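You operate a simulated robot arm through the tools that you are given. There is no shell and no other tool. Be economical: measure what you need, move in short steps, check, and stop when the job is done.

You are at the controls of a simulated two-armed robot. One attempt, no reset.

## Task
Kit the red tray with the 17 MM spanner and the hand lamp, and carry it to the cart.
Fine: spanners are in the yellow drawer; shut it; switch the lamp on; both hands, middle of the cart top. Set down upright: hand lamp.
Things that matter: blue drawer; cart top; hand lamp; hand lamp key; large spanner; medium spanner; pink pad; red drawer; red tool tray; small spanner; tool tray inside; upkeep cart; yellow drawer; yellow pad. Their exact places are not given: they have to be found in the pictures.

The check looks at the end state, three seconds after you hand in, the way a careful person would. Anything else that was tipped, shoved, dropped, spilled or broken makes it a failure.

## Robot
Two 7-joint arms with two-finger parallel grippers on one trunk, on a base that drives. Base frame: it is fixed to the floor where the robot stands at the start and does not move with it; the origin is under the middle of the robot, x ahead of it, y to its left, z up. Units: m, degrees, N and s.
The left shoulder is at the start at [0.05, 0.177, 1.054], the right one opposite. With the tool pointing down near the work surface each hand reaches from about 0.1 to 0.38 m from the robot's upright axis, wherever it stands, measured 20 degrees to its own side. Places, roughly: blue drawer [0.8, -0.1, 0.5]; cart top [-0.4, -1, 0.6]; hand lamp (8x9x16 cm) [0.9, 0.2, 0.9]; hand lamp key [0.8, 0.2, 0.9]; red drawer [0.8, -0.1, 0.3]; tool tray inside [0.8, -0.1, 0.8]; yellow drawer [0.8, -0.1, 0.6]. Payload 3.43 kg a hand.
The tool frame of a hand sits at the grasp point between the pads (the TCP): z along the fingers, y along the line on which they close. The tips reach 0.034 m beyond it. Largest opening 0.128 m; finger width 0.024, thickness 0.012; the body of the gripper, 0.048 by 0.13 m, starts 0.096 m behind the TCP.
Orientation is told as [roll, pitch, yaw] about the base's x, y, z axes, in that order, counted from this pose: with the fingers straight down and closing along the base's y, the tool's x points along the base's -x, its y along +y and its z along -z.

## Interface
- The arms move only by the tool jog_arm. It takes "left_rows", "right_rows" or both (then of equal length, played together; a hand with none holds still); each is a list of rows, each a list of 3 entries, a list of its own where there are three numbers: the shift along the tool's x, y, z in m, then the turn, a rotation vector about the tool's x, y, z in degrees, then the finger opening in m, from 0 to 0.128. In form: [[[dx, dy, dz], [rx, ry, rz], hand], ...]. A call has 1 to 12 rows; each row is the pose to reach, as a shift and turn from the pose commanded when the call began, along the tool's axes at that moment. A row lasts 0.2 s, in which the tool goes at most 0.05 m and 8.6 degrees; a call with a longer step from one row to the next is refused whole, and so is a gripper value outside its range. A pose out of reach is approached as far as the arm can. The call stops where the force on the tool passes 40 N (or 10 N more than at its start, if that is more) or the arm is blocked; 0.2 s more then pass. Each finger travels about 0.108 m/s and halts on what it meets, pressing with about 32 N; the grip force reading is that of the motor and also rises with nothing between the fingers. The clock runs only during rows and for 0.2 s after the last one: add rows that repeat a pose to give the fingers time. The reply holds the time, the measured pose of the TCP, the force on the tool along the base axes, the opening and the grip force, in the units named above and with some noise, with the torque about the TCP (base axes, N m) and any sound that the robot's microphone picked up.
- Cameras (640 x 400 px; columns grow to the right, rows downward): "scene" is now at [0.1438, -0.0362, 1.2225]; the picture's right is [-0.41, -0.91, 0.00], its down [-0.53, 0.24, -0.81] and it looks along [0.74, -0.34, -0.58] (base axes); focal length 214 px, centre (320, 200). "left" rides on the left gripper at [0.076, 0.011, -0.16] in its tool frame; the picture's right is [-0.15, 0.99, 0.00], its down [-0.88, -0.13, -0.46] and it looks along [-0.45, -0.07, 0.89] (tool axes); focal length 234 px, centre (320, 200). "right" rides on the right gripper at [0.076, -0.011, -0.16] in its tool frame; the picture's right is [0.15, 0.99, 0.00], its down [-0.88, 0.13, -0.46] and it looks along [-0.45, 0.07, 0.89] (tool axes); focal length 234 px, centre (320, 200).
- grab_frame(camera): a new picture of that camera. The clock stands still meanwhile.
- lift_body(by): slides the trunk up (or, below 0, down) by that many m; the arms and the scene camera ride with it, the base frame stays. It gives what a move gives, with no picture.
- drive_base(legs): drives the robot by 1 to 6 legs, each [ahead, turn to the left] in m and degrees, along the robot's own axes; the way and the turn of a leg run together, so that a leg with both is an arc; at most 1.5 m and 180 degrees a leg. The arms and the cameras ride along, it lands a little off, and it stops where it bumps. It gives what a move gives.
- aim_head(pan, tilt): turns the head with the scene camera to pan (to the left, within 80 degrees either way) and tilt (down, from -29 to 69), counted from straight ahead of the robot. It gives what a move gives.
- pixel_to_xyz(camera, pixels): for up to 12 pixels [column, row] of the newest picture of that camera ("zoom" is the newest enlarged one), the place [x, y, z] in the base frame of the surface seen there, good to about 0.002 m, but the place of the scene camera against the robot may be out by one fixed shift of up to 0.012 m in any direction. The clock stands still meanwhile.
- inspect(camera, box): a new picture of the part [left, top, right, bottom] of that camera's present view, enlarged. The clock stands still meanwhile.
- job_done(): hands the job in; it is judged then, once.

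Keep the steps short. Do not move on a guess: measure, check each grasp and each placing, and mend mistakes. In all there are 80 turns and 62 pictures (those below and enlarged ones count). Leave the grippers open and the arms clear of the work at the hand-in unless told otherwise, and finish with a single line.

The tools are called after "Call:" by a JSON object that holds its "op" and its "data". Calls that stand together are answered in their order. jog_arm: Moves the arms, as the interface text tells. Its arguments: {"type":"object","properties":{"left_rows":{"type":"array"},"right_rows":{"type":"array"}},"required":[]} The other tools are called the same way: lift_body (by) slides the trunk up or down; drive_base (legs) drives the base; aim_head (pan, tilt) turns the head that bears the scene camera; grab_frame (camera) takes a picture; pixel_to_xyz (camera, pixels) gives the place of the surface under pixels of a picture; inspect (camera, box) takes an enlarged picture of a part of a camera's view; job_done () hands the job in.

At the start:

```text
time: 0.0
left_ee_pos: [0.423, 0.1256, 1.1967]
left_tool_rot: [0.0, 0.0, 0.0]
left_contact_force: [0.1, 1.5, 0.6]
left_moment: [-0.02, -0.01, -0.01]
left_gripper_width: 0.1282
left_finger_force: 0.0
right_ee_pos: [0.3795, -0.2215, 1.0909]
right_tool_rot: [0.0, 0.0, 0.1]
right_contact_force: [-0.8, -1.2, 0.1]
right_moment: [0.02, 0.0, -0.01]
right_gripper_width: 0.1279
right_finger_force: 0.0
trunk travel left (down, up): [-0.225, 0.176]
robot x, y, heading: [0.0032, 0.0022, 0.0]
head pan, tilt: [-24.4, 35.8]
```

scene: 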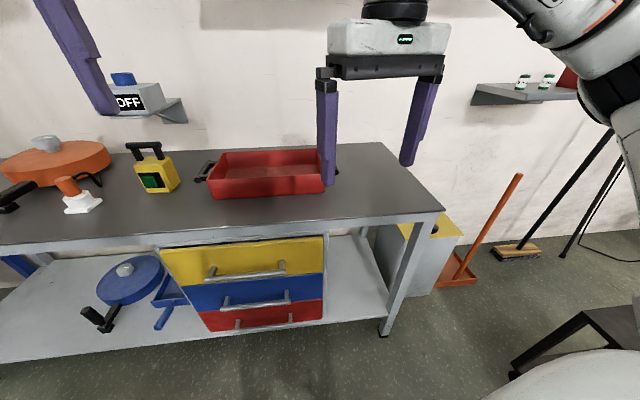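
right: 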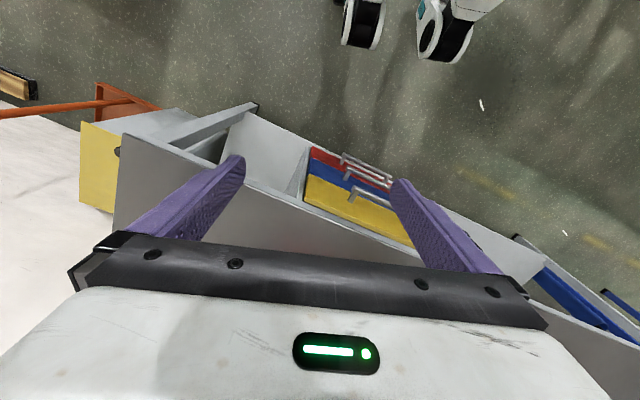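
left: 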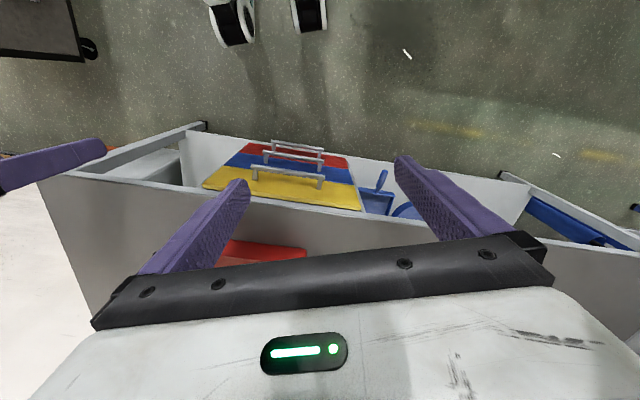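

I see the bench with a yellow drawer handle at about (245,272), the red tray at (268,172) and the lamp at (157,170). I'll measure them first.

Call:
{"op": "pixel_to_xyz", "data": {"camera": "scene", "pixels": [[208, 276], [245, 273], [283, 266], [240, 255], [162, 250], [323, 238], [203, 172], [212, 195], [323, 190], [268, 178], [225, 155], [312, 150]]}}

Call:
{"op": "pixel_to_xyz", "data": {"camera": "scene", "pixels": [[152, 181], [148, 148], [160, 170], [147, 191], [178, 188], [135, 160], [200, 225], [240, 215], [440, 208], [82, 200], [67, 183], [300, 215]]}}

Call:
{"op": "inspect", "data": {"camera": "scene", "box": [100, 120, 360, 340]}}

```text
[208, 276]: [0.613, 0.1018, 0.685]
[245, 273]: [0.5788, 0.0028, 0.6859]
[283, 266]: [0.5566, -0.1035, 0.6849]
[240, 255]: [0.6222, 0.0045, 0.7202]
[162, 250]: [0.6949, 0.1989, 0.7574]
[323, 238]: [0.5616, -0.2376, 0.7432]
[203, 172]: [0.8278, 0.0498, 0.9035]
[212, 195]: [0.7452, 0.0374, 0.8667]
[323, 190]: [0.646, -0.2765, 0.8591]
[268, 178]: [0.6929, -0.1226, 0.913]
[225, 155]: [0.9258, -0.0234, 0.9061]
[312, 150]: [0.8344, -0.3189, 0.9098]
```

```text
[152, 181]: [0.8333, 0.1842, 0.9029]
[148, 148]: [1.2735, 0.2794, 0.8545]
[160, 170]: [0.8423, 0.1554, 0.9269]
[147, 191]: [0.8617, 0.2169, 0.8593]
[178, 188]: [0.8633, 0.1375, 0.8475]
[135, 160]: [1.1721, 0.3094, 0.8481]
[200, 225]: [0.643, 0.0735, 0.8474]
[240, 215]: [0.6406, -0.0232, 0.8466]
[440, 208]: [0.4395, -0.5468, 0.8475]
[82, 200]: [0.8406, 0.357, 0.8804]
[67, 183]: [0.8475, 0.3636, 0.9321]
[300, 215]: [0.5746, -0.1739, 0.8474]
```

```text
1.82 times, centred on (230, 230) of scene
```

zoom: 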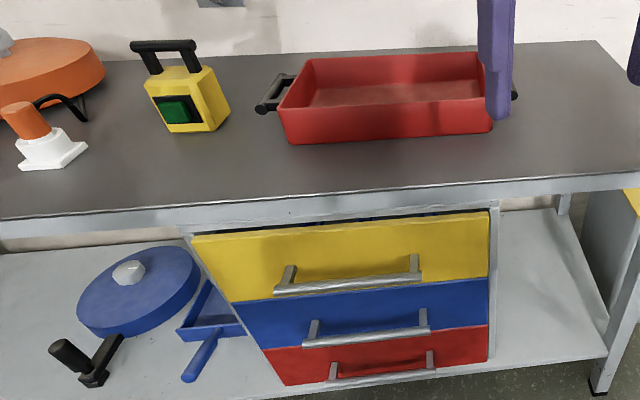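

The bench is turned about -15° to the robot: the handle ends are at (0.613,0.102) and (0.557,-0.104), with the bar at z 0.685. I'll turn to face the bench squarely and point the head at the work.

Call:
{"op": "drive_base", "data": {"legs": [[0, -15.4]]}}

Call:
{"op": "aim_head", "data": {"pan": 10, "tilt": 40}}

Call:
{"op": "grab_frame", "data": {"camera": "scene"}}

```text
time: 1.3
left_ee_pos: [0.4402, 0.0043, 1.1967]
left_tool_rot: [-0.1, 0.1, -15.9]
left_contact_force: [-1.5, -0.2, 0.4]
left_moment: [0.02, -0.02, -0.02]
left_gripper_width: 0.1279
left_finger_force: 0.0
right_ee_pos: [0.3048, -0.3173, 1.0904]
right_tool_rot: [0.1, -0.1, -15.9]
right_contact_force: [0.4, -0.2, -0.1]
right_moment: [0.05, -0.02, 0.02]
right_gripper_width: 0.128
right_finger_force: 0.0
trunk travel left (down, up): [-0.225, 0.176]
robot x, y, heading: [0.0013, -0.0017, -16.0]
head pan, tilt: [-24.4, 35.8]
```

```text
time: 2.3
left_ee_pos: [0.4399, 0.0038, 1.1965]
left_tool_rot: [0.0, 0.0, -15.9]
left_contact_force: [0.5, 0.6, -0.4]
left_moment: [-0.02, 0.02, -0.02]
left_gripper_width: 0.1279
left_finger_force: 0.0
right_ee_pos: [0.3047, -0.3175, 1.0913]
right_tool_rot: [0.0, 0.0, -16.0]
right_contact_force: [-0.5, 0.9, 0.4]
right_moment: [0.0, 0.01, -0.01]
right_gripper_width: 0.1283
right_finger_force: 0.1
trunk travel left (down, up): [-0.225, 0.176]
robot x, y, heading: [-0.0004, -0.0012, -15.9]
head pan, tilt: [10.0, 40.0]
```

```text
57 pictures are left
```

scene: 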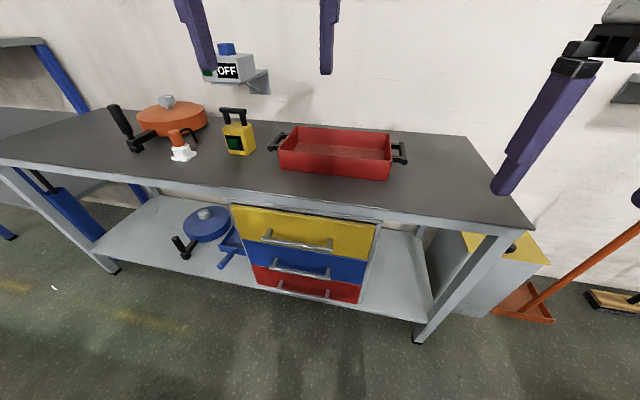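

Both tray handles are now visible at (277,142) and (400,153). I'll measure the tray, lamp and drawer from this view.

Call:
{"op": "inspect", "data": {"camera": "scene", "box": [210, 90, 420, 221]}}

Call:
{"op": "pixel_to_xyz", "data": {"camera": "scene", "pixels": [[264, 239], [298, 245], [331, 251], [252, 218], [330, 232], [371, 228], [235, 206], [300, 208], [277, 264], [390, 176], [281, 165], [300, 188]]}}

```text
3.05 times, centred on (315, 156) of scene
```

zoom: 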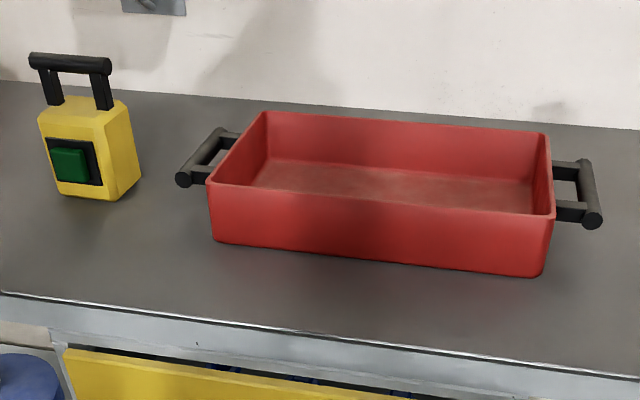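

```text
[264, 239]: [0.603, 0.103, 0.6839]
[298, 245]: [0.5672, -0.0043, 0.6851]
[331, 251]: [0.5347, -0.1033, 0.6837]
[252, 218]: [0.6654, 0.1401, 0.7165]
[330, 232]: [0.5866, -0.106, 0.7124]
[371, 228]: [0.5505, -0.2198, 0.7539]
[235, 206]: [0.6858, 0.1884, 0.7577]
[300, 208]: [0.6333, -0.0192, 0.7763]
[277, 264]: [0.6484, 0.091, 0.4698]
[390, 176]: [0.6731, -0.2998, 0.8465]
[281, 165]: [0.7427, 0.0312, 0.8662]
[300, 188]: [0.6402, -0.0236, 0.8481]
```

Next I measure the tray handles, tray floor, rims, and the lamp's key and grip in the zoomed picture.

Call:
{"op": "pixel_to_xyz", "data": {"camera": "zoom", "pixels": [[185, 179], [203, 155], [219, 131], [593, 218], [589, 192], [585, 165], [211, 183], [553, 213], [547, 134], [266, 113], [400, 180], [300, 180]]}}

Call:
{"op": "pixel_to_xyz", "data": {"camera": "zoom", "pixels": [[36, 61], [70, 64], [106, 67], [70, 165], [56, 155], [86, 176], [45, 125], [104, 130], [125, 108], [108, 196], [62, 190], [82, 97]]}}

Call:
{"op": "drive_base", "data": {"legs": [[0, -2.4]]}}

```text
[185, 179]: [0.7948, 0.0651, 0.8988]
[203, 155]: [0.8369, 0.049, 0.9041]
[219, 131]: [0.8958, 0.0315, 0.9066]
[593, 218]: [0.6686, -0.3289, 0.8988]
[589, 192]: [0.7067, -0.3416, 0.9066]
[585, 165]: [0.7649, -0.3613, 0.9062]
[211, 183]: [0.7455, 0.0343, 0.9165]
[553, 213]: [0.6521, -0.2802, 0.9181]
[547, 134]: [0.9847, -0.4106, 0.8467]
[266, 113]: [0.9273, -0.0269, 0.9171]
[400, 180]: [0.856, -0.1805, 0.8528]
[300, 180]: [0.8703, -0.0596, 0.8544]
```

```text
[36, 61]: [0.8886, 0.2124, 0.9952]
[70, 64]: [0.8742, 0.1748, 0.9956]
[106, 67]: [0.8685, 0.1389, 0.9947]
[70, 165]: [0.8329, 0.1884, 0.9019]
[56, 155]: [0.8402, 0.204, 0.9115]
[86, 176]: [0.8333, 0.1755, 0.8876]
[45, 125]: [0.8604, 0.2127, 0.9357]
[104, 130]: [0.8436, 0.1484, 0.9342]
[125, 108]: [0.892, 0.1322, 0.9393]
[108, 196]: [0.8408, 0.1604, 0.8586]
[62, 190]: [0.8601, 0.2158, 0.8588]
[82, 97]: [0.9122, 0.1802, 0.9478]
```

```text
time: 3.1
left_ee_pos: [0.4397, -0.0138, 1.1959]
left_tool_rot: [0.1, 0.0, -18.2]
left_contact_force: [0.5, 0.3, -0.1]
left_moment: [0.05, -0.05, -0.02]
left_gripper_width: 0.128
left_finger_force: 0.1
right_ee_pos: [0.2918, -0.3313, 1.0902]
right_tool_rot: [0.1, 0.1, -18.4]
right_contact_force: [0.4, 0.4, 0.2]
right_moment: [0.03, -0.02, 0.01]
right_gripper_width: 0.1279
right_finger_force: 0.0
trunk travel left (down, up): [-0.225, 0.176]
robot x, y, heading: [-0.0012, 0.0023, -18.1]
head pan, tilt: [10.0, 40.0]
```

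The bench frame is at -18.3°. In it, the drawer handle sits at n 0.54, l 0.174, z 0.685, where n points into the bench and l to the left. Next I turn the left hand's closing line to point into the bench while lowering it in the free space ahead of the drawer.

Call:
{"op": "jog_arm", "data": {"left_rows": [[[0.003, 0.0045, 0.02], [0, 0, 8.2], 0.1], [[0.006, 0.009, 0.04], [0, 0, 16.4], 0.1], [[0.009, 0.0135, 0.06], [0, 0, 24.6], 0.09], [[0.012, 0.018, 0.08], [0, 0, 32.8], 0.08], [[0.015, 0.0225, 0.1], [0, 0, 41], 0.08], [[0.018, 0.027, 0.12], [0, 0, 49.2], 0.08], [[0.02, 0.0315, 0.14], [0, 0, 57.4], 0.08], [[0.02, 0.036, 0.16], [0, 0, 65.6], 0.08], [[0.02, 0.04, 0.18], [0, 0, 73.8], 0.08], [[0.02, 0.045, 0.2], [0, 0, 82], 0.08], [[0.02, 0.05, 0.22], [0, 0, 90], 0.08]]}}

```text
time: 5.5
left_ee_pos: [0.3297, 0.0169, 0.9662]
left_tool_rot: [0.2, -0.1, -108.1]
left_contact_force: [-0.1, 0.2, -0.9]
left_moment: [-0.02, 0.0, 0.02]
left_gripper_width: 0.0798
left_finger_force: 0.0
left hand out of reach, approached as far as the arm can: row 8, 9, 10, 11
right_ee_pos: [0.2921, -0.3291, 1.0905]
right_tool_rot: [0.0, 0.0, -18.3]
right_contact_force: [0.0, -0.1, -0.4]
right_moment: [-0.03, 0.02, 0.0]
right_gripper_width: 0.128
right_finger_force: 0.0
trunk travel left (down, up): [-0.225, 0.176]
robot x, y, heading: [-0.0019, -0.0006, -18.3]
head pan, tilt: [10.0, 40.0]
```

The straight-down pose ran out of reach, so I'll tilt the fingers forward by 60° next.

Call:
{"op": "jog_arm", "data": {"left_rows": [[[0, 0, 0.01], [-8.5, 0, 0], 0.08], [[0, 0, 0.02], [-17, 0, 0], 0.08], [[0, 0, 0.03], [-25.5, 0, 0], 0.08], [[0, 0, 0.04], [-34, 0, 0], 0.08], [[0, 0, 0.05], [-42.5, 0, 0], 0.08], [[0, 0, 0.06], [-51, 0, 0], 0.08], [[0, 0, 0.07], [-59.5, 0, 0], 0.08], [[0, 0, 0.08], [-65, 0, 0], 0.08]]}}

```text
time: 7.3
left_ee_pos: [0.3844, -0.0801, 0.8734]
left_tool_rot: [70.0, -3.9, -98.7]
left_contact_force: [0.4, -0.6, 0.1]
left_moment: [0.04, 0.0, 0.0]
left_gripper_width: 0.0801
left_finger_force: 0.0
left hand out of reach, approached as far as the arm can: row 3, 4, 5, 6, 7, 8
right_ee_pos: [0.2917, -0.3294, 1.091]
right_tool_rot: [0.1, 0.0, -18.3]
right_contact_force: [0.2, -0.1, -0.1]
right_moment: [-0.02, 0.02, 0.03]
right_gripper_width: 0.1279
right_finger_force: 0.1
trunk travel left (down, up): [-0.225, 0.176]
robot x, y, heading: [-0.0007, -0.0026, -18.0]
head pan, tilt: [10.0, 40.0]
stopped in row 8 (left hand): the arm was blocked; the commanded pose is now the measured one
```

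The hand is now usable: 20° below horizontal and within 8° of square to the drawer. I'll bring it level with the handle but still in front of it, staying about 0.1 m out.

Call:
{"op": "jog_arm", "data": {"left_rows": [[[0.0175, -0.019, 0.0188], [0, 0, 0], 0.08], [[0.035, -0.038, 0.0376], [0, 0, 0], 0.08], [[0.0525, -0.057, 0.0564], [0, 0, 0], 0.08], [[0.07, -0.076, 0.0751], [0, 0, 0], 0.08], [[0.0875, -0.0954, 0.0939], [0, 0, 0], 0.08], [[0.105, -0.1145, 0.1127], [0, 0, 0], 0.08]]}}

Call:
{"op": "grab_frame", "data": {"camera": "scene"}}

```text
time: 8.8
left_ee_pos: [0.4535, -0.015, 0.7358]
left_tool_rot: [69.8, -3.6, -98.4]
left_contact_force: [-0.1, 0.4, -0.4]
left_moment: [-0.02, 0.0, 0.0]
left_gripper_width: 0.08
left_finger_force: 0.0
left hand out of reach, approached as far as the arm can: row 6
right_ee_pos: [0.2898, -0.3293, 1.091]
right_tool_rot: [0.0, 0.0, -18.4]
right_contact_force: [0.1, 1.2, -0.5]
right_moment: [0.01, 0.0, -0.01]
right_gripper_width: 0.1282
right_finger_force: 0.0
trunk travel left (down, up): [-0.225, 0.176]
robot x, y, heading: [0.0005, 0.0022, -18.4]
head pan, tilt: [10.0, 40.0]
```

```text
55 pictures are left
```

scene: 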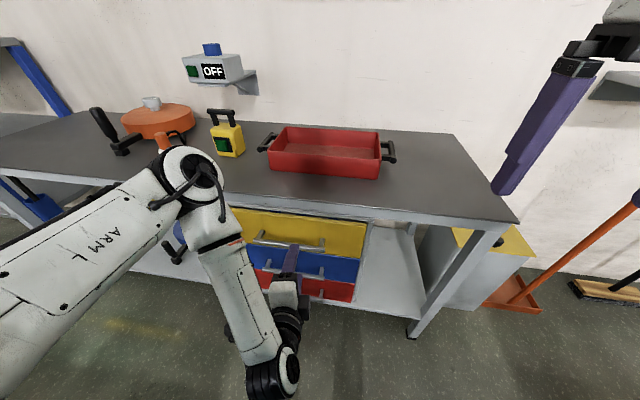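

The hand is in front of the drawer at about (290,262) and the elbow is raised on the left. I'll check how close the elbow is to the bench before lowering the trunk.

Call:
{"op": "pixel_to_xyz", "data": {"camera": "scene", "pixels": [[195, 170], [215, 185], [190, 155], [230, 240], [290, 250]]}}

Call:
{"op": "lift_body", "data": {"by": -0.05}}

Call:
{"op": "grab_frame", "data": {"camera": "left"}}

```text
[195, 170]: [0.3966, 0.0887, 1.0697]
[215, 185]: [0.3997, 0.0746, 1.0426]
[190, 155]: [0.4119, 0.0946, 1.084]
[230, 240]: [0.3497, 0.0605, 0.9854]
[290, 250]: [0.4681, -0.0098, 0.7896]
```

```text
time: 9.7
left_ee_pos: [0.4535, -0.0166, 0.6859]
left_tool_rot: [69.8, -3.8, -98.3]
left_contact_force: [0.5, -0.2, 0.1]
left_moment: [0.0, 0.0, -0.01]
left_gripper_width: 0.08
left_finger_force: 0.0
right_ee_pos: [0.2906, -0.3294, 1.0401]
right_tool_rot: [0.0, 0.0, -18.2]
right_contact_force: [0.5, 0.0, -0.3]
right_moment: [0.04, 0.0, 0.0]
right_gripper_width: 0.128
right_finger_force: 0.1
trunk travel left (down, up): [-0.175, 0.226]
robot x, y, heading: [0.0037, 0.0006, -18.3]
head pan, tilt: [10.0, 40.0]
```

```text
54 pictures are left
```

left: 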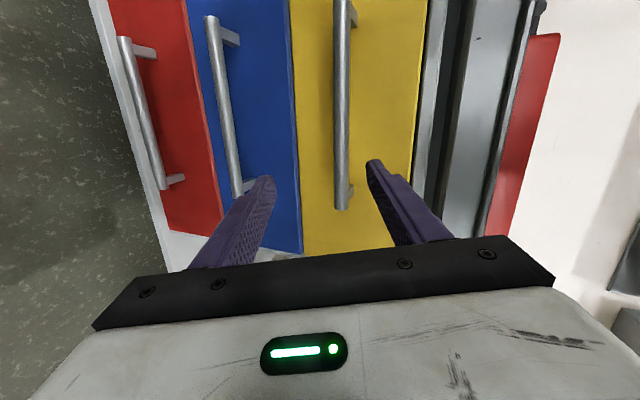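

The wrist view shows the yellow handle between the fingers at about (342,100–205). I'll measure it there, since the wrist camera doesn't have the scene camera's offset.

Call:
{"op": "pixel_to_xyz", "data": {"camera": "left", "pixels": [[342, 60], [342, 100], [342, 150], [342, 190], [342, 204], [380, 130], [310, 130], [320, 200], [417, 60]]}}

```text
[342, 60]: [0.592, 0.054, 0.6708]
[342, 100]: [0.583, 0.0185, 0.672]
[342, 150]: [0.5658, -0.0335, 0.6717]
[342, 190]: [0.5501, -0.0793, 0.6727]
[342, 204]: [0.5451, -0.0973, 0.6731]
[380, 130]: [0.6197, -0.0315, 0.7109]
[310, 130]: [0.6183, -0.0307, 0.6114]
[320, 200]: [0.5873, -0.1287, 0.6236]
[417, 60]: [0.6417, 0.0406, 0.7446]
```

The bar is at n 0.548 (front), z 0.672, with its right end at l 0.08. So the scene camera reads about 12 mm high and 7 mm short in n. I'll lower the trunk 14 mm and drive forward 0.104 m so the fingers straddle the bar.

Call:
{"op": "lift_body", "data": {"by": -0.014}}

Call:
{"op": "drive_base", "data": {"legs": [[0.102, 0]]}}

Call:
{"op": "grab_frame", "data": {"camera": "left"}}

```text
time: 10.3
left_ee_pos: [0.4534, -0.0161, 0.6738]
left_tool_rot: [69.9, -3.7, -98.4]
left_contact_force: [0.2, -0.1, 0.6]
left_moment: [-0.02, 0.0, 0.02]
left_gripper_width: 0.0802
left_finger_force: 0.1
right_ee_pos: [0.2914, -0.3294, 1.0269]
right_tool_rot: [0.0, 0.0, -18.3]
right_contact_force: [-0.6, 0.8, 0.4]
right_moment: [-0.01, 0.03, 0.0]
right_gripper_width: 0.1281
right_finger_force: 0.0
trunk travel left (down, up): [-0.161, 0.24]
robot x, y, heading: [-0.0029, -0.0009, -18.2]
head pan, tilt: [10.0, 40.0]
```

```text
time: 11.4
left_ee_pos: [0.5511, -0.0475, 0.6717]
left_tool_rot: [69.9, -3.7, -98.4]
left_contact_force: [0.5, -0.9, 0.6]
left_moment: [0.01, -0.01, -0.04]
left_gripper_width: 0.08
left_finger_force: 0.0
right_ee_pos: [0.3905, -0.3614, 1.0262]
right_tool_rot: [0.0, 0.0, -18.2]
right_contact_force: [0.5, -0.1, 0.1]
right_moment: [0.03, 0.04, -0.03]
right_gripper_width: 0.1279
right_finger_force: 0.1
trunk travel left (down, up): [-0.161, 0.24]
robot x, y, heading: [0.096, -0.0287, -18.2]
head pan, tilt: [10.0, 40.0]
```

```text
53 pictures are left
```

left: 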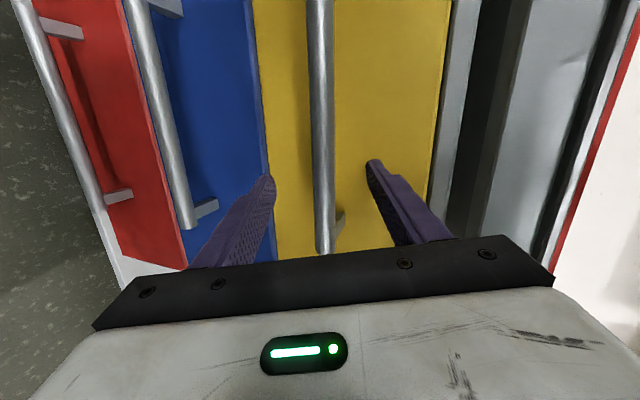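

The bar sits between the fingers, with the TCP at n 0.538. I'll close on it.

Call:
{"op": "jog_arm", "data": {"left_rows": [[[0, 0, 0], [0, 0, 0], 0.05], [[0, 0, 0], [0, 0, 0], 0.02], [[0, 0, 0], [0, 0, 0], 0.0], [[0, 0, 0], [0, 0, 0], 0.0]]}}

```text
time: 12.4
left_ee_pos: [0.5517, -0.0468, 0.6755]
left_tool_rot: [70.3, -3.6, -98.2]
left_contact_force: [4.1, 2.8, 20.8]
left_moment: [1.0, -0.56, -0.74]
left_gripper_width: 0.0205
left_finger_force: 44.9
right_ee_pos: [0.3887, -0.362, 1.027]
right_tool_rot: [0.1, -0.2, -18.3]
right_contact_force: [0.2, -0.8, 0.0]
right_moment: [-0.02, -0.03, 0.01]
right_gripper_width: 0.128
right_finger_force: 0.1
trunk travel left (down, up): [-0.161, 0.24]
robot x, y, heading: [0.0963, -0.0319, -18.1]
head pan, tilt: [10.0, 40.0]
```

Gripped, with an opening of 20 mm. I'll pull by driving straight back 0.15 m.

Call:
{"op": "drive_base", "data": {"legs": [[-0.15, 0]]}}

Call:
{"op": "aim_head", "data": {"pan": 5, "tilt": 48}}

Call:
{"op": "grab_frame", "data": {"camera": "scene"}}

```text
time: 13.8
left_ee_pos: [0.4135, -0.0024, 0.6755]
left_tool_rot: [70.3, -3.8, -98.4]
left_contact_force: [-2.5, -4.3, 26.5]
left_moment: [0.99, -0.68, -0.6]
left_gripper_width: 0.0204
left_finger_force: 45.3
right_ee_pos: [0.2502, -0.3167, 1.0277]
right_tool_rot: [0.1, -0.2, -18.1]
right_contact_force: [0.5, 0.4, -0.3]
right_moment: [0.0, -0.03, 0.0]
right_gripper_width: 0.1281
right_finger_force: 0.0
trunk travel left (down, up): [-0.161, 0.24]
robot x, y, heading: [-0.0424, 0.0153, -18.0]
head pan, tilt: [10.0, 40.0]
```

```text
time: 14.5
left_ee_pos: [0.4146, -0.003, 0.6754]
left_tool_rot: [70.2, -3.6, -98.3]
left_contact_force: [0.3, -1.5, 11.1]
left_moment: [1.23, -0.58, -0.48]
left_gripper_width: 0.0204
left_finger_force: 44.7
right_ee_pos: [0.25, -0.3169, 1.0257]
right_tool_rot: [0.2, 0.0, -18.1]
right_contact_force: [-0.2, -0.8, -1.0]
right_moment: [-0.01, -0.01, 0.0]
right_gripper_width: 0.1281
right_finger_force: 0.2
trunk travel left (down, up): [-0.161, 0.24]
robot x, y, heading: [-0.0407, 0.0139, -18.1]
head pan, tilt: [5.0, 48.0]
```

```text
52 pictures are left
```

scene: 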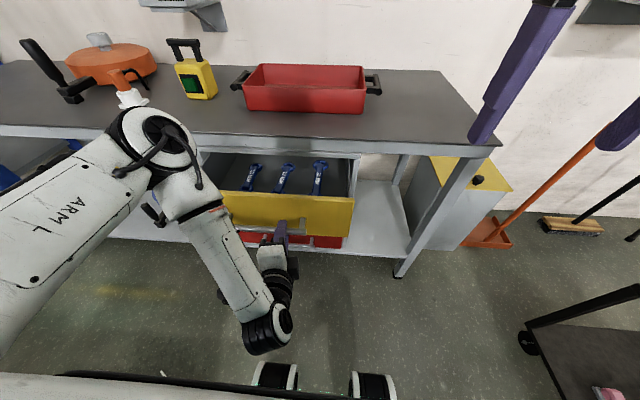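

The drawer opened and three blue spanners are in view. I'll pull it out a bit more and zoom in.

Call:
{"op": "drive_base", "data": {"legs": [[-0.07, 0]]}}

Call:
{"op": "inspect", "data": {"camera": "scene", "box": [200, 130, 370, 236]}}

```text
time: 15.5
left_ee_pos: [0.3456, 0.0182, 0.6745]
left_tool_rot: [70.2, -3.7, -98.5]
left_contact_force: [-4.8, -4.3, 15.4]
left_moment: [1.04, -0.56, -0.42]
left_gripper_width: 0.0204
left_finger_force: 45.3
right_ee_pos: [0.1842, -0.2937, 1.0263]
right_tool_rot: [0.0, -0.1, -18.2]
right_contact_force: [-0.5, 0.6, -0.1]
right_moment: [-0.03, -0.02, -0.01]
right_gripper_width: 0.128
right_finger_force: 0.1
trunk travel left (down, up): [-0.161, 0.24]
robot x, y, heading: [-0.1071, 0.0365, -18.3]
head pan, tilt: [5.0, 48.0]
```

```text
3.76 times, centred on (285, 183) of scene
```

zoom: 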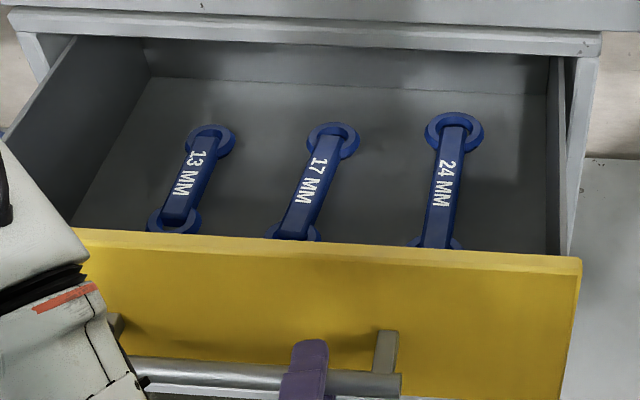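

The 17 MM spanner is the middle one, at about (310,190) in the zoom. I'll measure it and the drawer around it.

Call:
{"op": "pixel_to_xyz", "data": {"camera": "zoom", "pixels": [[328, 150], [311, 190], [295, 225], [335, 130], [275, 229], [345, 160], [370, 180], [255, 190], [310, 243], [200, 180], [440, 190], [330, 45]]}}

```text
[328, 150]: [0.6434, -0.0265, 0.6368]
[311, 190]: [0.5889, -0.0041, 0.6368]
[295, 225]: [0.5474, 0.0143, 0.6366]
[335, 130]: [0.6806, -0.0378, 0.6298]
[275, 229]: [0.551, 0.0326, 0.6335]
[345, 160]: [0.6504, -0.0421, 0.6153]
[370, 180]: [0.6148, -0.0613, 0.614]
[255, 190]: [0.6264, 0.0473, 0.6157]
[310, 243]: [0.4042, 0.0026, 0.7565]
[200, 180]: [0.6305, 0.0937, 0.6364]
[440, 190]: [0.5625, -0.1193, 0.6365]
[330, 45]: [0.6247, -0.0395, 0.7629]
```

Corrected for the camera offset, the 17 MM spanner runs along n 0.51–0.67 at l about 0.185, with its top at z 0.625. I'll release the handle and back off straight. I'll also check how far the robot's own base sticks out ahead, using the wheels at (275,375).

Call:
{"op": "jog_arm", "data": {"left_rows": [[[0, 0, 0], [0, 0, 0], 0.04], [[0, 0, 0], [0, 0, 0], 0.07], [[0, 0, 0], [0, 0, 0], 0.08], [[0, 0, 0], [0, 0, 0], 0.08]]}}

Call:
{"op": "drive_base", "data": {"legs": [[-0.12, 0]]}}

Call:
{"op": "grab_frame", "data": {"camera": "scene"}}

Call:
{"op": "pixel_to_xyz", "data": {"camera": "scene", "pixels": [[275, 370], [375, 380], [240, 390], [320, 392], [285, 215], [300, 225], [225, 225], [355, 215]]}}

```text
time: 16.5
left_ee_pos: [0.3467, 0.0193, 0.6747]
left_tool_rot: [70.2, -3.9, -98.6]
left_contact_force: [-0.8, -0.2, 0.0]
left_moment: [0.0, 0.03, -0.02]
left_gripper_width: 0.0798
left_finger_force: 0.1
right_ee_pos: [0.1847, -0.2936, 1.0257]
right_tool_rot: [0.0, 0.0, -18.2]
right_contact_force: [0.0, -0.1, 0.0]
right_moment: [0.01, -0.01, -0.01]
right_gripper_width: 0.1282
right_finger_force: 0.0
trunk travel left (down, up): [-0.161, 0.24]
robot x, y, heading: [-0.1087, 0.0364, -18.2]
head pan, tilt: [5.0, 48.0]
```

```text
time: 17.8
left_ee_pos: [0.2332, 0.0559, 0.6739]
left_tool_rot: [70.2, -3.8, -98.4]
left_contact_force: [-0.1, 0.3, 0.6]
left_moment: [-0.02, 0.02, 0.0]
left_gripper_width: 0.0799
left_finger_force: 0.0
right_ee_pos: [0.0702, -0.2573, 1.0262]
right_tool_rot: [0.0, 0.0, -18.2]
right_contact_force: [-0.5, 0.4, 0.6]
right_moment: [0.0, 0.0, 0.01]
right_gripper_width: 0.1279
right_finger_force: 0.0
trunk travel left (down, up): [-0.161, 0.24]
robot x, y, heading: [-0.2234, 0.0718, -17.9]
head pan, tilt: [5.0, 48.0]
```

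```text
50 pictures are left
```

scene: 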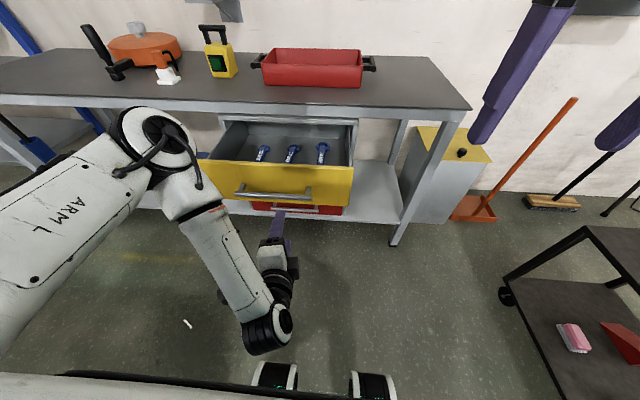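

```text
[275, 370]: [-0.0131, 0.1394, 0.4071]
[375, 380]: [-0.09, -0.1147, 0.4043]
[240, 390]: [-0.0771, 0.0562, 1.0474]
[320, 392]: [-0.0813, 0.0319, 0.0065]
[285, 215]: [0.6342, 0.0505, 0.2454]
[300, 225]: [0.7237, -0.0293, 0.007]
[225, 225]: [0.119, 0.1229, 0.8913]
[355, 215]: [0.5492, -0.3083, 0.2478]
```

The body part ahead of the robot at z 0.4 passes under the drawer, so it isn't in the way. I'll return the left hand to pointing down, reversing the earlier motion in the free space.

Call:
{"op": "jog_arm", "data": {"left_rows": [[[0, 0.019, -0.022], [8, 0, 0], 0.08], [[0, 0.038, -0.044], [16, 0, 0], 0.08], [[0.001, 0.057, -0.066], [24, 0, 0], 0.08], [[0.002, 0.076, -0.088], [32, 0, 0], 0.08], [[0.003, 0.095, -0.11], [40, 0, 0], 0.08], [[0.004, 0.114, -0.132], [48, 0, 0], 0.08], [[0.005, 0.133, -0.154], [56, 0, 0], 0.08], [[0.006, 0.152, -0.176], [63, 0, 0], 0.08], [[0.006, 0.1715, -0.1985], [70, 0, 0], 0.08]]}}

```text
time: 19.8
left_ee_pos: [0.109, 0.0954, 0.9039]
left_tool_rot: [0.1, -3.8, -98.5]
left_contact_force: [-0.1, 0.6, 0.5]
left_moment: [0.0, -0.02, -0.01]
left_gripper_width: 0.0801
left_finger_force: 0.1
right_ee_pos: [0.072, -0.2582, 1.0262]
right_tool_rot: [-0.1, 0.0, -18.3]
right_contact_force: [0.2, 0.1, -0.7]
right_moment: [-0.01, 0.02, 0.0]
right_gripper_width: 0.1278
right_finger_force: 0.1
trunk travel left (down, up): [-0.161, 0.24]
robot x, y, heading: [-0.2194, 0.0719, -18.2]
head pan, tilt: [5.0, 48.0]
```

Now I rotate the left hand back to yaw -23°, in line with the spanner.

Call:
{"op": "jog_arm", "data": {"left_rows": [[[0, 0.008, 0], [0, 0, -8.4], 0.08], [[0, 0.016, 0], [0, 0, -16.8], 0.08], [[0, 0.024, 0], [0, 0, -25.2], 0.08], [[0, 0.03, 0], [0, 0, -33.6], 0.07], [[0, 0.03, 0], [0, 0, -42], 0.06], [[0, 0.03, 0], [0, 0, -50.4], 0.06], [[0, 0.03, 0], [0, 0, -58.8], 0.06], [[0, 0.03, 0], [0, 0, -67.2], 0.06], [[0, 0.03, 0], [0, 0, -75.4], 0.06]]}}

```text
time: 21.8
left_ee_pos: [0.138, 0.0909, 0.9029]
left_tool_rot: [-3.7, -1.1, -22.9]
left_contact_force: [-0.5, 0.5, 0.5]
left_moment: [0.02, -0.03, 0.01]
left_gripper_width: 0.06
left_finger_force: 0.2
right_ee_pos: [0.0725, -0.2558, 1.0258]
right_tool_rot: [0.0, 0.1, -18.1]
right_contact_force: [0.1, -0.9, -0.1]
right_moment: [0.0, 0.0, -0.01]
right_gripper_width: 0.1282
right_finger_force: 0.1
trunk travel left (down, up): [-0.161, 0.24]
robot x, y, heading: [-0.2192, 0.0735, -18.2]
head pan, tilt: [5.0, 48.0]
```

The left hand points down at 0.333 m ahead and 0.129 m left of the robot. Before driving in, I'll test here in free space whether it can reach the needed spot, 0.185 m to the left and 0.18 m lower.

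Call:
{"op": "jog_arm", "data": {"left_rows": [[[0, 0.014, 0.03], [-1.8, 0.5, 0], 0.06], [[0, 0.028, 0.06], [-3.7, 1.1, 0], 0.06], [[0, 0.042, 0.09], [-3.7, 1.1, 0], 0.06], [[0, 0.055, 0.12], [-3.7, 1.1, 0], 0.06], [[0, 0.055, 0.15], [-3.7, 1.1, 0], 0.06], [[0, 0.055, 0.18], [-3.7, 1.1, 0], 0.06]]}}

```text
time: 23.1
left_ee_pos: [0.1604, 0.1296, 0.7183]
left_tool_rot: [0.1, -0.1, -23.1]
left_contact_force: [0.5, 0.7, 0.1]
left_moment: [0.02, 0.01, 0.01]
left_gripper_width: 0.0603
left_finger_force: 0.1
right_ee_pos: [0.0709, -0.2566, 1.0267]
right_tool_rot: [0.0, 0.0, -18.2]
right_contact_force: [-0.3, 0.4, 0.1]
right_moment: [0.0, -0.03, -0.02]
right_gripper_width: 0.1281
right_finger_force: 0.0
trunk travel left (down, up): [-0.161, 0.24]
robot x, y, heading: [-0.2237, 0.0701, -18.2]
head pan, tilt: [5.0, 48.0]
```

It's reachable. To keep the chest away from the open drawer, I'll reach 0.04 m further ahead, then raise the trunk 0.1 m for clearance and look from the wrist.

Call:
{"op": "jog_arm", "data": {"left_rows": [[[-0.02, 0, 0], [0, 0, 0], 0.06], [[-0.04, 0, 0], [0, 0, 0], 0.06], [[-0.04, 0, 0], [0, 0, 0], 0.06]]}}

Call:
{"op": "lift_body", "data": {"by": 0.1}}

```text
time: 23.9
left_ee_pos: [0.1961, 0.1154, 0.7182]
left_tool_rot: [0.1, 0.0, -23.1]
left_contact_force: [-0.8, 0.1, 0.2]
left_moment: [-0.02, -0.01, -0.01]
left_gripper_width: 0.06
left_finger_force: 0.1
right_ee_pos: [0.071, -0.2588, 1.026]
right_tool_rot: [0.0, -0.1, -18.1]
right_contact_force: [0.2, 0.8, 0.3]
right_moment: [-0.03, 0.03, -0.02]
right_gripper_width: 0.1278
right_finger_force: 0.0
trunk travel left (down, up): [-0.161, 0.24]
robot x, y, heading: [-0.2216, 0.0718, -18.1]
head pan, tilt: [5.0, 48.0]
```

```text
time: 25.3
left_ee_pos: [0.1955, 0.1154, 0.8183]
left_tool_rot: [0.0, 0.0, -23.1]
left_contact_force: [1.0, 0.8, 0.5]
left_moment: [0.01, 0.02, 0.03]
left_gripper_width: 0.0599
left_finger_force: 0.1
right_ee_pos: [0.072, -0.2574, 1.1269]
right_tool_rot: [0.0, 0.0, -18.3]
right_contact_force: [-1.1, 0.0, 0.4]
right_moment: [0.02, 0.04, -0.02]
right_gripper_width: 0.128
right_finger_force: 0.0
trunk travel left (down, up): [-0.261, 0.14]
robot x, y, heading: [-0.2202, 0.0716, -18.0]
head pan, tilt: [5.0, 48.0]
```

I'll drive forward 0.28 m first and check by picture.

Call:
{"op": "drive_base", "data": {"legs": [[0.3, 0]]}}

Call:
{"op": "grab_frame", "data": {"camera": "left"}}

Call:
{"op": "grab_frame", "data": {"camera": "scene"}}

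```text
time: 27.3
left_ee_pos: [0.479, 0.022, 0.8177]
left_tool_rot: [0.0, 0.0, -23.1]
left_contact_force: [-0.1, 0.2, 0.7]
left_moment: [0.03, -0.01, 0.0]
left_gripper_width: 0.06
left_finger_force: 0.0
right_ee_pos: [0.3535, -0.3504, 1.1264]
right_tool_rot: [0.0, -0.1, -18.2]
right_contact_force: [0.3, -0.7, 0.1]
right_moment: [0.01, -0.01, -0.01]
right_gripper_width: 0.128
right_finger_force: 0.0
trunk travel left (down, up): [-0.261, 0.14]
robot x, y, heading: [0.0608, -0.0136, -18.2]
head pan, tilt: [5.0, 48.0]
```

```text
49 pictures are left
```

left: 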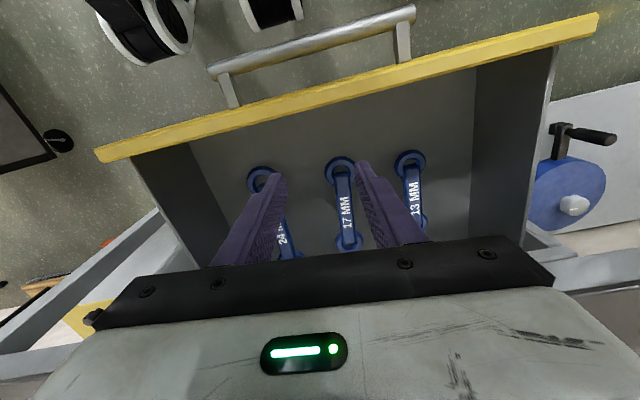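

```text
48 pictures are left
```

scene: 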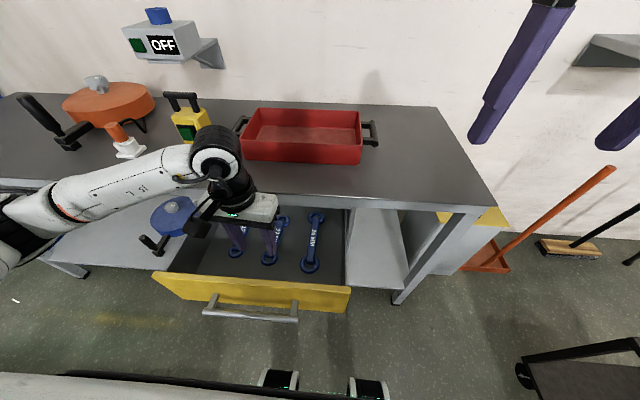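

The 17 MM spanner sits between the fingers in the wrist view, with its rings at (340,170) and (349,243). I'll measure it.

Call:
{"op": "pixel_to_xyz", "data": {"camera": "left", "pixels": [[342, 185], [345, 203], [347, 225], [340, 160], [350, 245], [339, 203], [352, 203], [327, 203], [345, 118], [322, 45]]}}

Call:
{"op": "pixel_to_xyz", "data": {"camera": "scene", "pixels": [[215, 145], [230, 190], [250, 205], [130, 180], [250, 305], [275, 372]]}}

```text
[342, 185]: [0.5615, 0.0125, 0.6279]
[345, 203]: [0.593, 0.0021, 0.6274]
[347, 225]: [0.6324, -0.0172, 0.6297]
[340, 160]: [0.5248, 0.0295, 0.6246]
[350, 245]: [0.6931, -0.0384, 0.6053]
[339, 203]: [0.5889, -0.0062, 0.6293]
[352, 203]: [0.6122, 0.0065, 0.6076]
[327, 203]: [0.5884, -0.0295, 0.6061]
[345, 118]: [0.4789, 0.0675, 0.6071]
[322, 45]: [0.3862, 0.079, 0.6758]
```

```text
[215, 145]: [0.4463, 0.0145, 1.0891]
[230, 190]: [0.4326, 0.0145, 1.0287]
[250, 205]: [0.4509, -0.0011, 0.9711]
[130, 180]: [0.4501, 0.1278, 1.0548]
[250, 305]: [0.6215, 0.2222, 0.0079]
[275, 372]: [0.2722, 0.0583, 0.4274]
```

The spanner's handle axis passes (0.5615,0.0125) to (0.632,-0.017), with its top at z 0.628 and the drawer floor at 0.606. I'll drive 0.086 m further to put the TCP over the handle at n 0.535.

Call:
{"op": "drive_base", "data": {"legs": [[0.086, 0]]}}

```text
time: 28.4
left_ee_pos: [0.5603, -0.0066, 0.8178]
left_tool_rot: [0.1, 0.1, -23.3]
left_contact_force: [0.3, -0.4, 0.4]
left_moment: [0.01, 0.01, 0.01]
left_gripper_width: 0.0598
left_finger_force: 0.0
right_ee_pos: [0.4336, -0.3771, 1.1254]
right_tool_rot: [0.0, 0.0, -18.4]
right_contact_force: [0.4, -0.8, -0.7]
right_moment: [-0.02, 0.02, 0.03]
right_gripper_width: 0.1278
right_finger_force: 0.1
trunk travel left (down, up): [-0.261, 0.14]
robot x, y, heading: [0.1421, -0.0477, -18.3]
head pan, tilt: [5.0, 48.0]
```

I'll shift 18 mm to the left, then lower in stages: 0.08 m by arm and the rest by trunk.

Call:
{"op": "jog_arm", "data": {"left_rows": [[[0, 0.009, 0], [0, 0, 0], 0.06], [[0, 0.018, 0], [0, 0, 0], 0.06], [[0, 0.018, 0.03], [0, 0, 0], 0.06], [[0, 0.018, 0.05], [0, 0, 0], 0.06], [[0, 0.018, 0.08], [0, 0, 0], 0.06]]}}

Call:
{"op": "grab_frame", "data": {"camera": "left"}}

```text
time: 29.6
left_ee_pos: [0.5675, 0.0106, 0.7368]
left_tool_rot: [0.0, -0.1, -23.4]
left_contact_force: [0.3, -1.2, 0.1]
left_moment: [0.01, -0.02, -0.01]
left_gripper_width: 0.06
left_finger_force: 0.1
right_ee_pos: [0.4348, -0.3775, 1.1264]
right_tool_rot: [-0.1, -0.1, -18.4]
right_contact_force: [0.4, 0.2, -0.2]
right_moment: [-0.01, 0.0, -0.01]
right_gripper_width: 0.128
right_finger_force: 0.1
trunk travel left (down, up): [-0.261, 0.14]
robot x, y, heading: [0.1438, -0.0508, -18.4]
head pan, tilt: [5.0, 48.0]
```

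```text
47 pictures are left
```

left: 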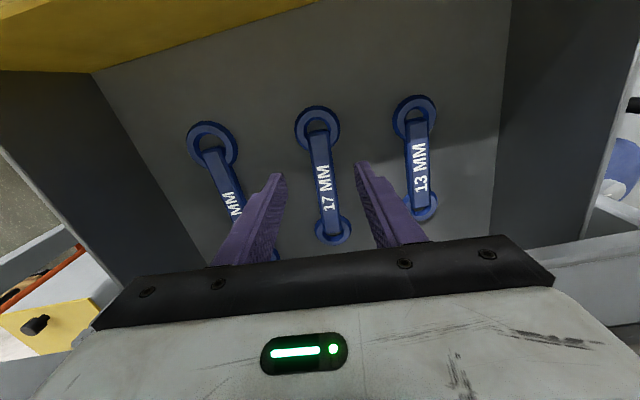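

The spanner is centred between the fingers. I'll lower the trunk 0.09 m, putting the tips just above the drawer floor, and close.

Call:
{"op": "lift_body", "data": {"by": -0.09}}

Call:
{"op": "jog_arm", "data": {"left_rows": [[[0, 0, 0], [0, 0, 0], 0.04], [[0, 0, 0], [0, 0, 0], 0.01], [[0, 0, 0], [0, 0, 0], 0.0], [[0, 0, 0], [0, 0, 0], 0.0]]}}

Call:
{"op": "grab_frame", "data": {"camera": "left"}}

```text
time: 30.9
left_ee_pos: [0.5677, 0.0111, 0.6492]
left_tool_rot: [-0.1, -0.1, -23.2]
left_contact_force: [-0.7, -0.2, 0.5]
left_moment: [0.01, 0.0, -0.04]
left_gripper_width: 0.0599
left_finger_force: 0.0
right_ee_pos: [0.4337, -0.3766, 1.0372]
right_tool_rot: [0.0, 0.0, -18.4]
right_contact_force: [0.1, 0.4, -0.3]
right_moment: [-0.04, 0.02, 0.0]
right_gripper_width: 0.1281
right_finger_force: 0.0
trunk travel left (down, up): [-0.171, 0.23]
robot x, y, heading: [0.1434, -0.0496, -18.2]
head pan, tilt: [5.0, 48.0]
```

```text
time: 31.9
left_ee_pos: [0.5661, 0.0113, 0.6474]
left_tool_rot: [0.1, 0.0, -23.2]
left_contact_force: [-0.3, 0.5, 0.7]
left_moment: [0.07, 0.04, 0.06]
left_gripper_width: 0.0273
left_finger_force: 32.1
right_ee_pos: [0.4339, -0.3781, 1.037]
right_tool_rot: [0.0, 0.0, -18.4]
right_contact_force: [-0.2, 0.2, -0.1]
right_moment: [0.01, 0.02, 0.0]
right_gripper_width: 0.1281
right_finger_force: 0.1
trunk travel left (down, up): [-0.171, 0.23]
robot x, y, heading: [0.1427, -0.0474, -18.2]
head pan, tilt: [5.0, 48.0]
```

```text
46 pictures are left
```

left: 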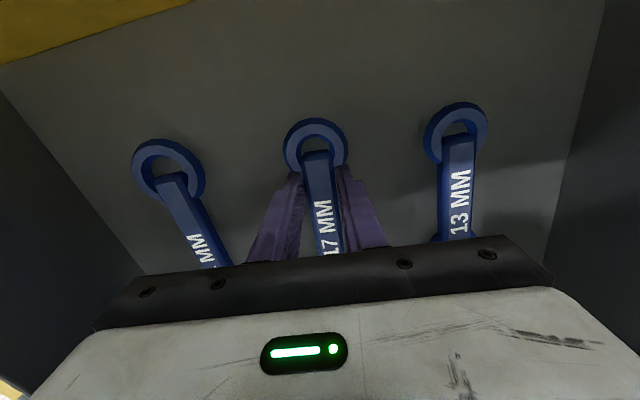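

The 17 MM spanner is gripped, opening 27 mm. Its far end lies under the bench edge, so I'll raise it 0.055 m inside the drawer, then turn it parallel to the drawer front while drawing it back 0.04 m.

Call:
{"op": "lift_body", "data": {"by": 0.055}}

Call:
{"op": "jog_arm", "data": {"left_rows": [[[0.01, 0, 0], [0, 0, 8], 0], [[0.02, 0, 0], [0, 0, 16], 0], [[0.03, 0, 0], [0, 0, 24], 0], [[0.04, 0, 0], [0, 0, 32], 0], [[0.04, 0, 0], [0, 0, 40], 0], [[0.04, 0, 0], [0, 0, 48], 0], [[0.04, 0, 0], [0, 0, 56], 0], [[0.04, 0, 0], [0, 0, 64], 0], [[0.04, 0, 0], [0, 0, 72], 0], [[0.04, 0, 0], [0, 0, 80], 0]]}}

Call:
{"op": "grab_frame", "data": {"camera": "scene"}}

```text
time: 32.8
left_ee_pos: [0.567, 0.0114, 0.7043]
left_tool_rot: [-0.1, 0.0, -23.3]
left_contact_force: [0.1, -0.7, 0.1]
left_moment: [-0.04, 0.0, 0.03]
left_gripper_width: 0.0001
left_finger_force: 32.0
right_ee_pos: [0.4338, -0.3771, 1.0922]
right_tool_rot: [0.0, 0.0, -18.4]
right_contact_force: [0.6, -0.3, 0.1]
right_moment: [-0.02, 0.04, 0.03]
right_gripper_width: 0.1278
right_finger_force: 0.0
trunk travel left (down, up): [-0.226, 0.175]
robot x, y, heading: [0.1426, -0.0463, -18.4]
head pan, tilt: [5.0, 48.0]
```

```text
time: 35.0
left_ee_pos: [0.504, 0.027, 0.6988]
left_tool_rot: [0.3, 0.1, -103.0]
left_contact_force: [0.6, 1.0, -0.5]
left_moment: [-0.05, 0.02, 0.0]
left_gripper_width: 0.0001
left_finger_force: 32.2
left hand out of reach, approached as far as the arm can: row 9, 10
right_ee_pos: [0.4337, -0.3757, 1.0924]
right_tool_rot: [-0.2, 0.0, -18.4]
right_contact_force: [0.0, 1.3, 0.0]
right_moment: [-0.09, 0.0, -0.03]
right_gripper_width: 0.1283
right_finger_force: 0.1
trunk travel left (down, up): [-0.226, 0.175]
robot x, y, heading: [0.1456, -0.0455, -18.6]
head pan, tilt: [5.0, 48.0]
```

```text
45 pictures are left
```

scene: 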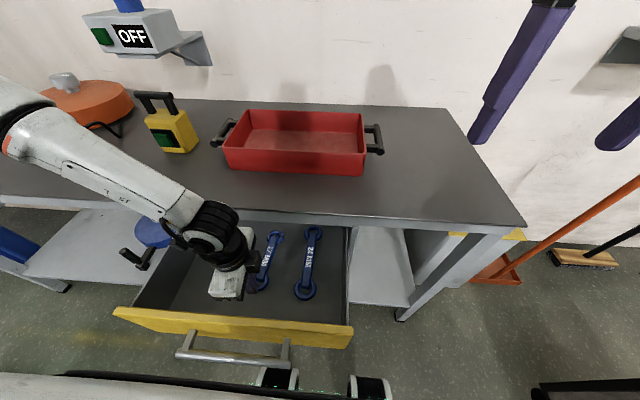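

The fingers read 0 opening, so the spanner slipped out and lies in the drawer again. My grip was too shallow and too far from its middle. The closed fingers are still inside the drawer, so I'll use them against the inner face of the drawer front and drive back to open it further, giving more room.

Call:
{"op": "drive_base", "data": {"legs": [[-0.11, 0]]}}

Call:
{"op": "grab_frame", "data": {"camera": "left"}}

```text
time: 36.2
left_ee_pos: [0.3971, 0.0604, 0.6989]
left_tool_rot: [0.4, 0.0, -103.1]
left_contact_force: [0.4, 0.4, 0.8]
left_moment: [0.0, -0.02, -0.02]
left_gripper_width: 0.0
left_finger_force: 32.2
right_ee_pos: [0.3263, -0.3423, 1.0915]
right_tool_rot: [-0.1, -0.1, -18.4]
right_contact_force: [0.6, 0.7, 0.2]
right_moment: [-0.05, 0.04, 0.0]
right_gripper_width: 0.128
right_finger_force: 0.1
trunk travel left (down, up): [-0.226, 0.175]
robot x, y, heading: [0.0349, -0.0112, -18.1]
head pan, tilt: [5.0, 48.0]
```

```text
44 pictures are left
```

left: 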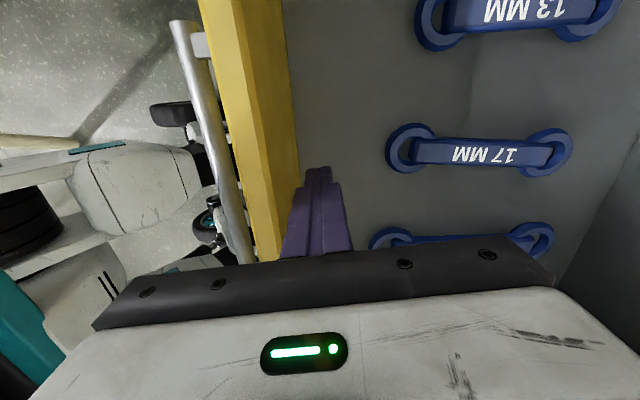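

The finger rests near the inner face of the drawer front and the 17 MM spanner is lying flat. I'll measure how far the drawer has come.

Call:
{"op": "pixel_to_xyz", "data": {"camera": "left", "pixels": [[210, 120], [225, 60], [265, 100], [410, 150], [480, 153], [548, 152], [480, 135], [480, 170], [560, 240], [600, 240], [395, 150], [568, 152]]}}

```text
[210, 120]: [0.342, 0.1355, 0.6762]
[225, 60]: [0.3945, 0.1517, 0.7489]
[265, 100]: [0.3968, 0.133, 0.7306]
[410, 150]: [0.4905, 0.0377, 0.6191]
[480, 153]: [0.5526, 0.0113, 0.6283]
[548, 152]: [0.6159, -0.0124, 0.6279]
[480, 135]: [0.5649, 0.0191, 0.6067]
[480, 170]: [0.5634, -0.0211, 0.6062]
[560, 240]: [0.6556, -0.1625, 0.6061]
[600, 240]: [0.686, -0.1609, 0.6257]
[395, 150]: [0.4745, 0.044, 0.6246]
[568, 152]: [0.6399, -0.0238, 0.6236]
```

The drawer moved 0.06 m with no trouble. I'll pull a further 0.06 m so the spanner is fully clear of the bench edge.

Call:
{"op": "drive_base", "data": {"legs": [[-0.06, 0]]}}

Call:
{"op": "grab_frame", "data": {"camera": "left"}}

Call:
{"op": "pixel_to_xyz", "data": {"camera": "left", "pixels": [[210, 120], [410, 150], [480, 153], [548, 152], [395, 150], [568, 152]]}}

```text
time: 37.2
left_ee_pos: [0.341, 0.0792, 0.6994]
left_tool_rot: [0.3, 0.2, -103.1]
left_contact_force: [4.9, -2.5, 1.1]
left_moment: [0.18, 0.27, -0.08]
left_gripper_width: 0.0002
left_finger_force: 31.9
right_ee_pos: [0.271, -0.3233, 1.0914]
right_tool_rot: [0.0, 0.0, -18.5]
right_contact_force: [0.4, -0.4, -0.1]
right_moment: [-0.01, -0.01, -0.01]
right_gripper_width: 0.1281
right_finger_force: 0.1
trunk travel left (down, up): [-0.226, 0.175]
robot x, y, heading: [-0.0207, 0.0056, -18.6]
head pan, tilt: [5.0, 48.0]
```

```text
43 pictures are left
```

left: 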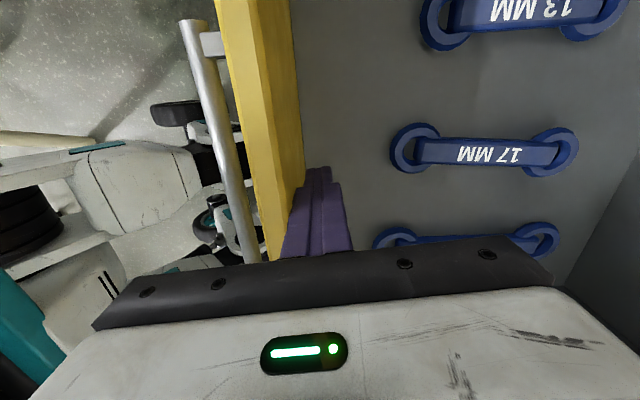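

```text
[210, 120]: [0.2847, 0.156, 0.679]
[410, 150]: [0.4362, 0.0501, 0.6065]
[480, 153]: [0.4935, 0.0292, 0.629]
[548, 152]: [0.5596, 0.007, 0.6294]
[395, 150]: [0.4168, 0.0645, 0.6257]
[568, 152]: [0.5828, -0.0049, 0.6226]
```

The spanner now lies at n 0.375–0.555, fully clear of the bench. I'll check how near the robot's own body (white and teal parts at the left of the picture) would come to the drawer handle when I approach.

Call:
{"op": "pixel_to_xyz", "data": {"camera": "left", "pixels": [[175, 165], [140, 190], [90, 190], [60, 145], [170, 112], [30, 220], [20, 320], [50, 265], [205, 220], [130, 290], [195, 130]]}}

```text
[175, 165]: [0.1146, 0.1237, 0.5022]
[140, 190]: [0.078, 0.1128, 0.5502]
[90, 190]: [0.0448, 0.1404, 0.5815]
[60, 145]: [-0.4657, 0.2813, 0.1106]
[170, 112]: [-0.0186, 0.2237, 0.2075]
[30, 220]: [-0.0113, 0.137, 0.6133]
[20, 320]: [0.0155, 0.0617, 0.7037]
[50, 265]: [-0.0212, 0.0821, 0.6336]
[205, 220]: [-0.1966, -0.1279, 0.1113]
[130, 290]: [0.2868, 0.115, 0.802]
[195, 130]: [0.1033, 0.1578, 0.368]
```

At handle height the torso reaches only about 0.05 m ahead of its axis, so approaching to robot n of about 0.09 is safe. I'll raise the hand, turn it back to yaw -23° and open it to 0.06.

Call:
{"op": "jog_arm", "data": {"left_rows": [[[0, 0.015, -0.02], [0, 0, 0], 0], [[0, 0.02, -0.05], [0, 0, -8], 0], [[0, 0.02, -0.08], [0, 0, -16], 0.0], [[0, 0.02, -0.11], [0, 0, -24], 0.02], [[0, 0.02, -0.12], [0, 0, -32], 0.04], [[0, 0.02, -0.12], [0, 0, -40], 0.06], [[0, 0.02, -0.12], [0, 0, -48], 0.06], [[0, 0.02, -0.12], [0, 0, -56], 0.06], [[0, 0.02, -0.12], [0, 0, -64], 0.06], [[0, 0.02, -0.12], [0, 0, -72], 0.06], [[0, 0.02, -0.12], [0, 0, -80], 0.06]]}}

Call:
{"op": "drive_base", "data": {"legs": [[0.08, 0]]}}

```text
time: 39.6
left_ee_pos: [0.3601, 0.0745, 0.8191]
left_tool_rot: [0.2, -0.2, -23.1]
left_contact_force: [0.5, -1.0, 0.8]
left_moment: [-0.02, 0.01, -0.06]
left_gripper_width: 0.0601
left_finger_force: 0.1
left hand out of reach, approached as far as the arm can: row 1, 2
right_ee_pos: [0.2705, -0.3241, 1.0917]
right_tool_rot: [0.0, 0.0, -18.3]
right_contact_force: [-1.0, 0.4, 0.4]
right_moment: [0.01, 0.02, -0.02]
right_gripper_width: 0.1281
right_finger_force: 0.1
trunk travel left (down, up): [-0.226, 0.175]
robot x, y, heading: [-0.0223, 0.0069, -18.4]
head pan, tilt: [5.0, 48.0]
```

```text
time: 40.6
left_ee_pos: [0.4359, 0.0482, 0.82]
left_tool_rot: [0.1, -0.2, -23.1]
left_contact_force: [-0.4, 0.2, 1.0]
left_moment: [0.01, -0.01, -0.01]
left_gripper_width: 0.0598
left_finger_force: 0.1
right_ee_pos: [0.3461, -0.3481, 1.0907]
right_tool_rot: [0.0, 0.1, -18.4]
right_contact_force: [1.1, 0.1, -0.3]
right_moment: [0.01, 0.02, -0.01]
right_gripper_width: 0.1279
right_finger_force: 0.1
trunk travel left (down, up): [-0.226, 0.175]
robot x, y, heading: [0.0536, -0.0173, -18.2]
head pan, tilt: [5.0, 48.0]
```

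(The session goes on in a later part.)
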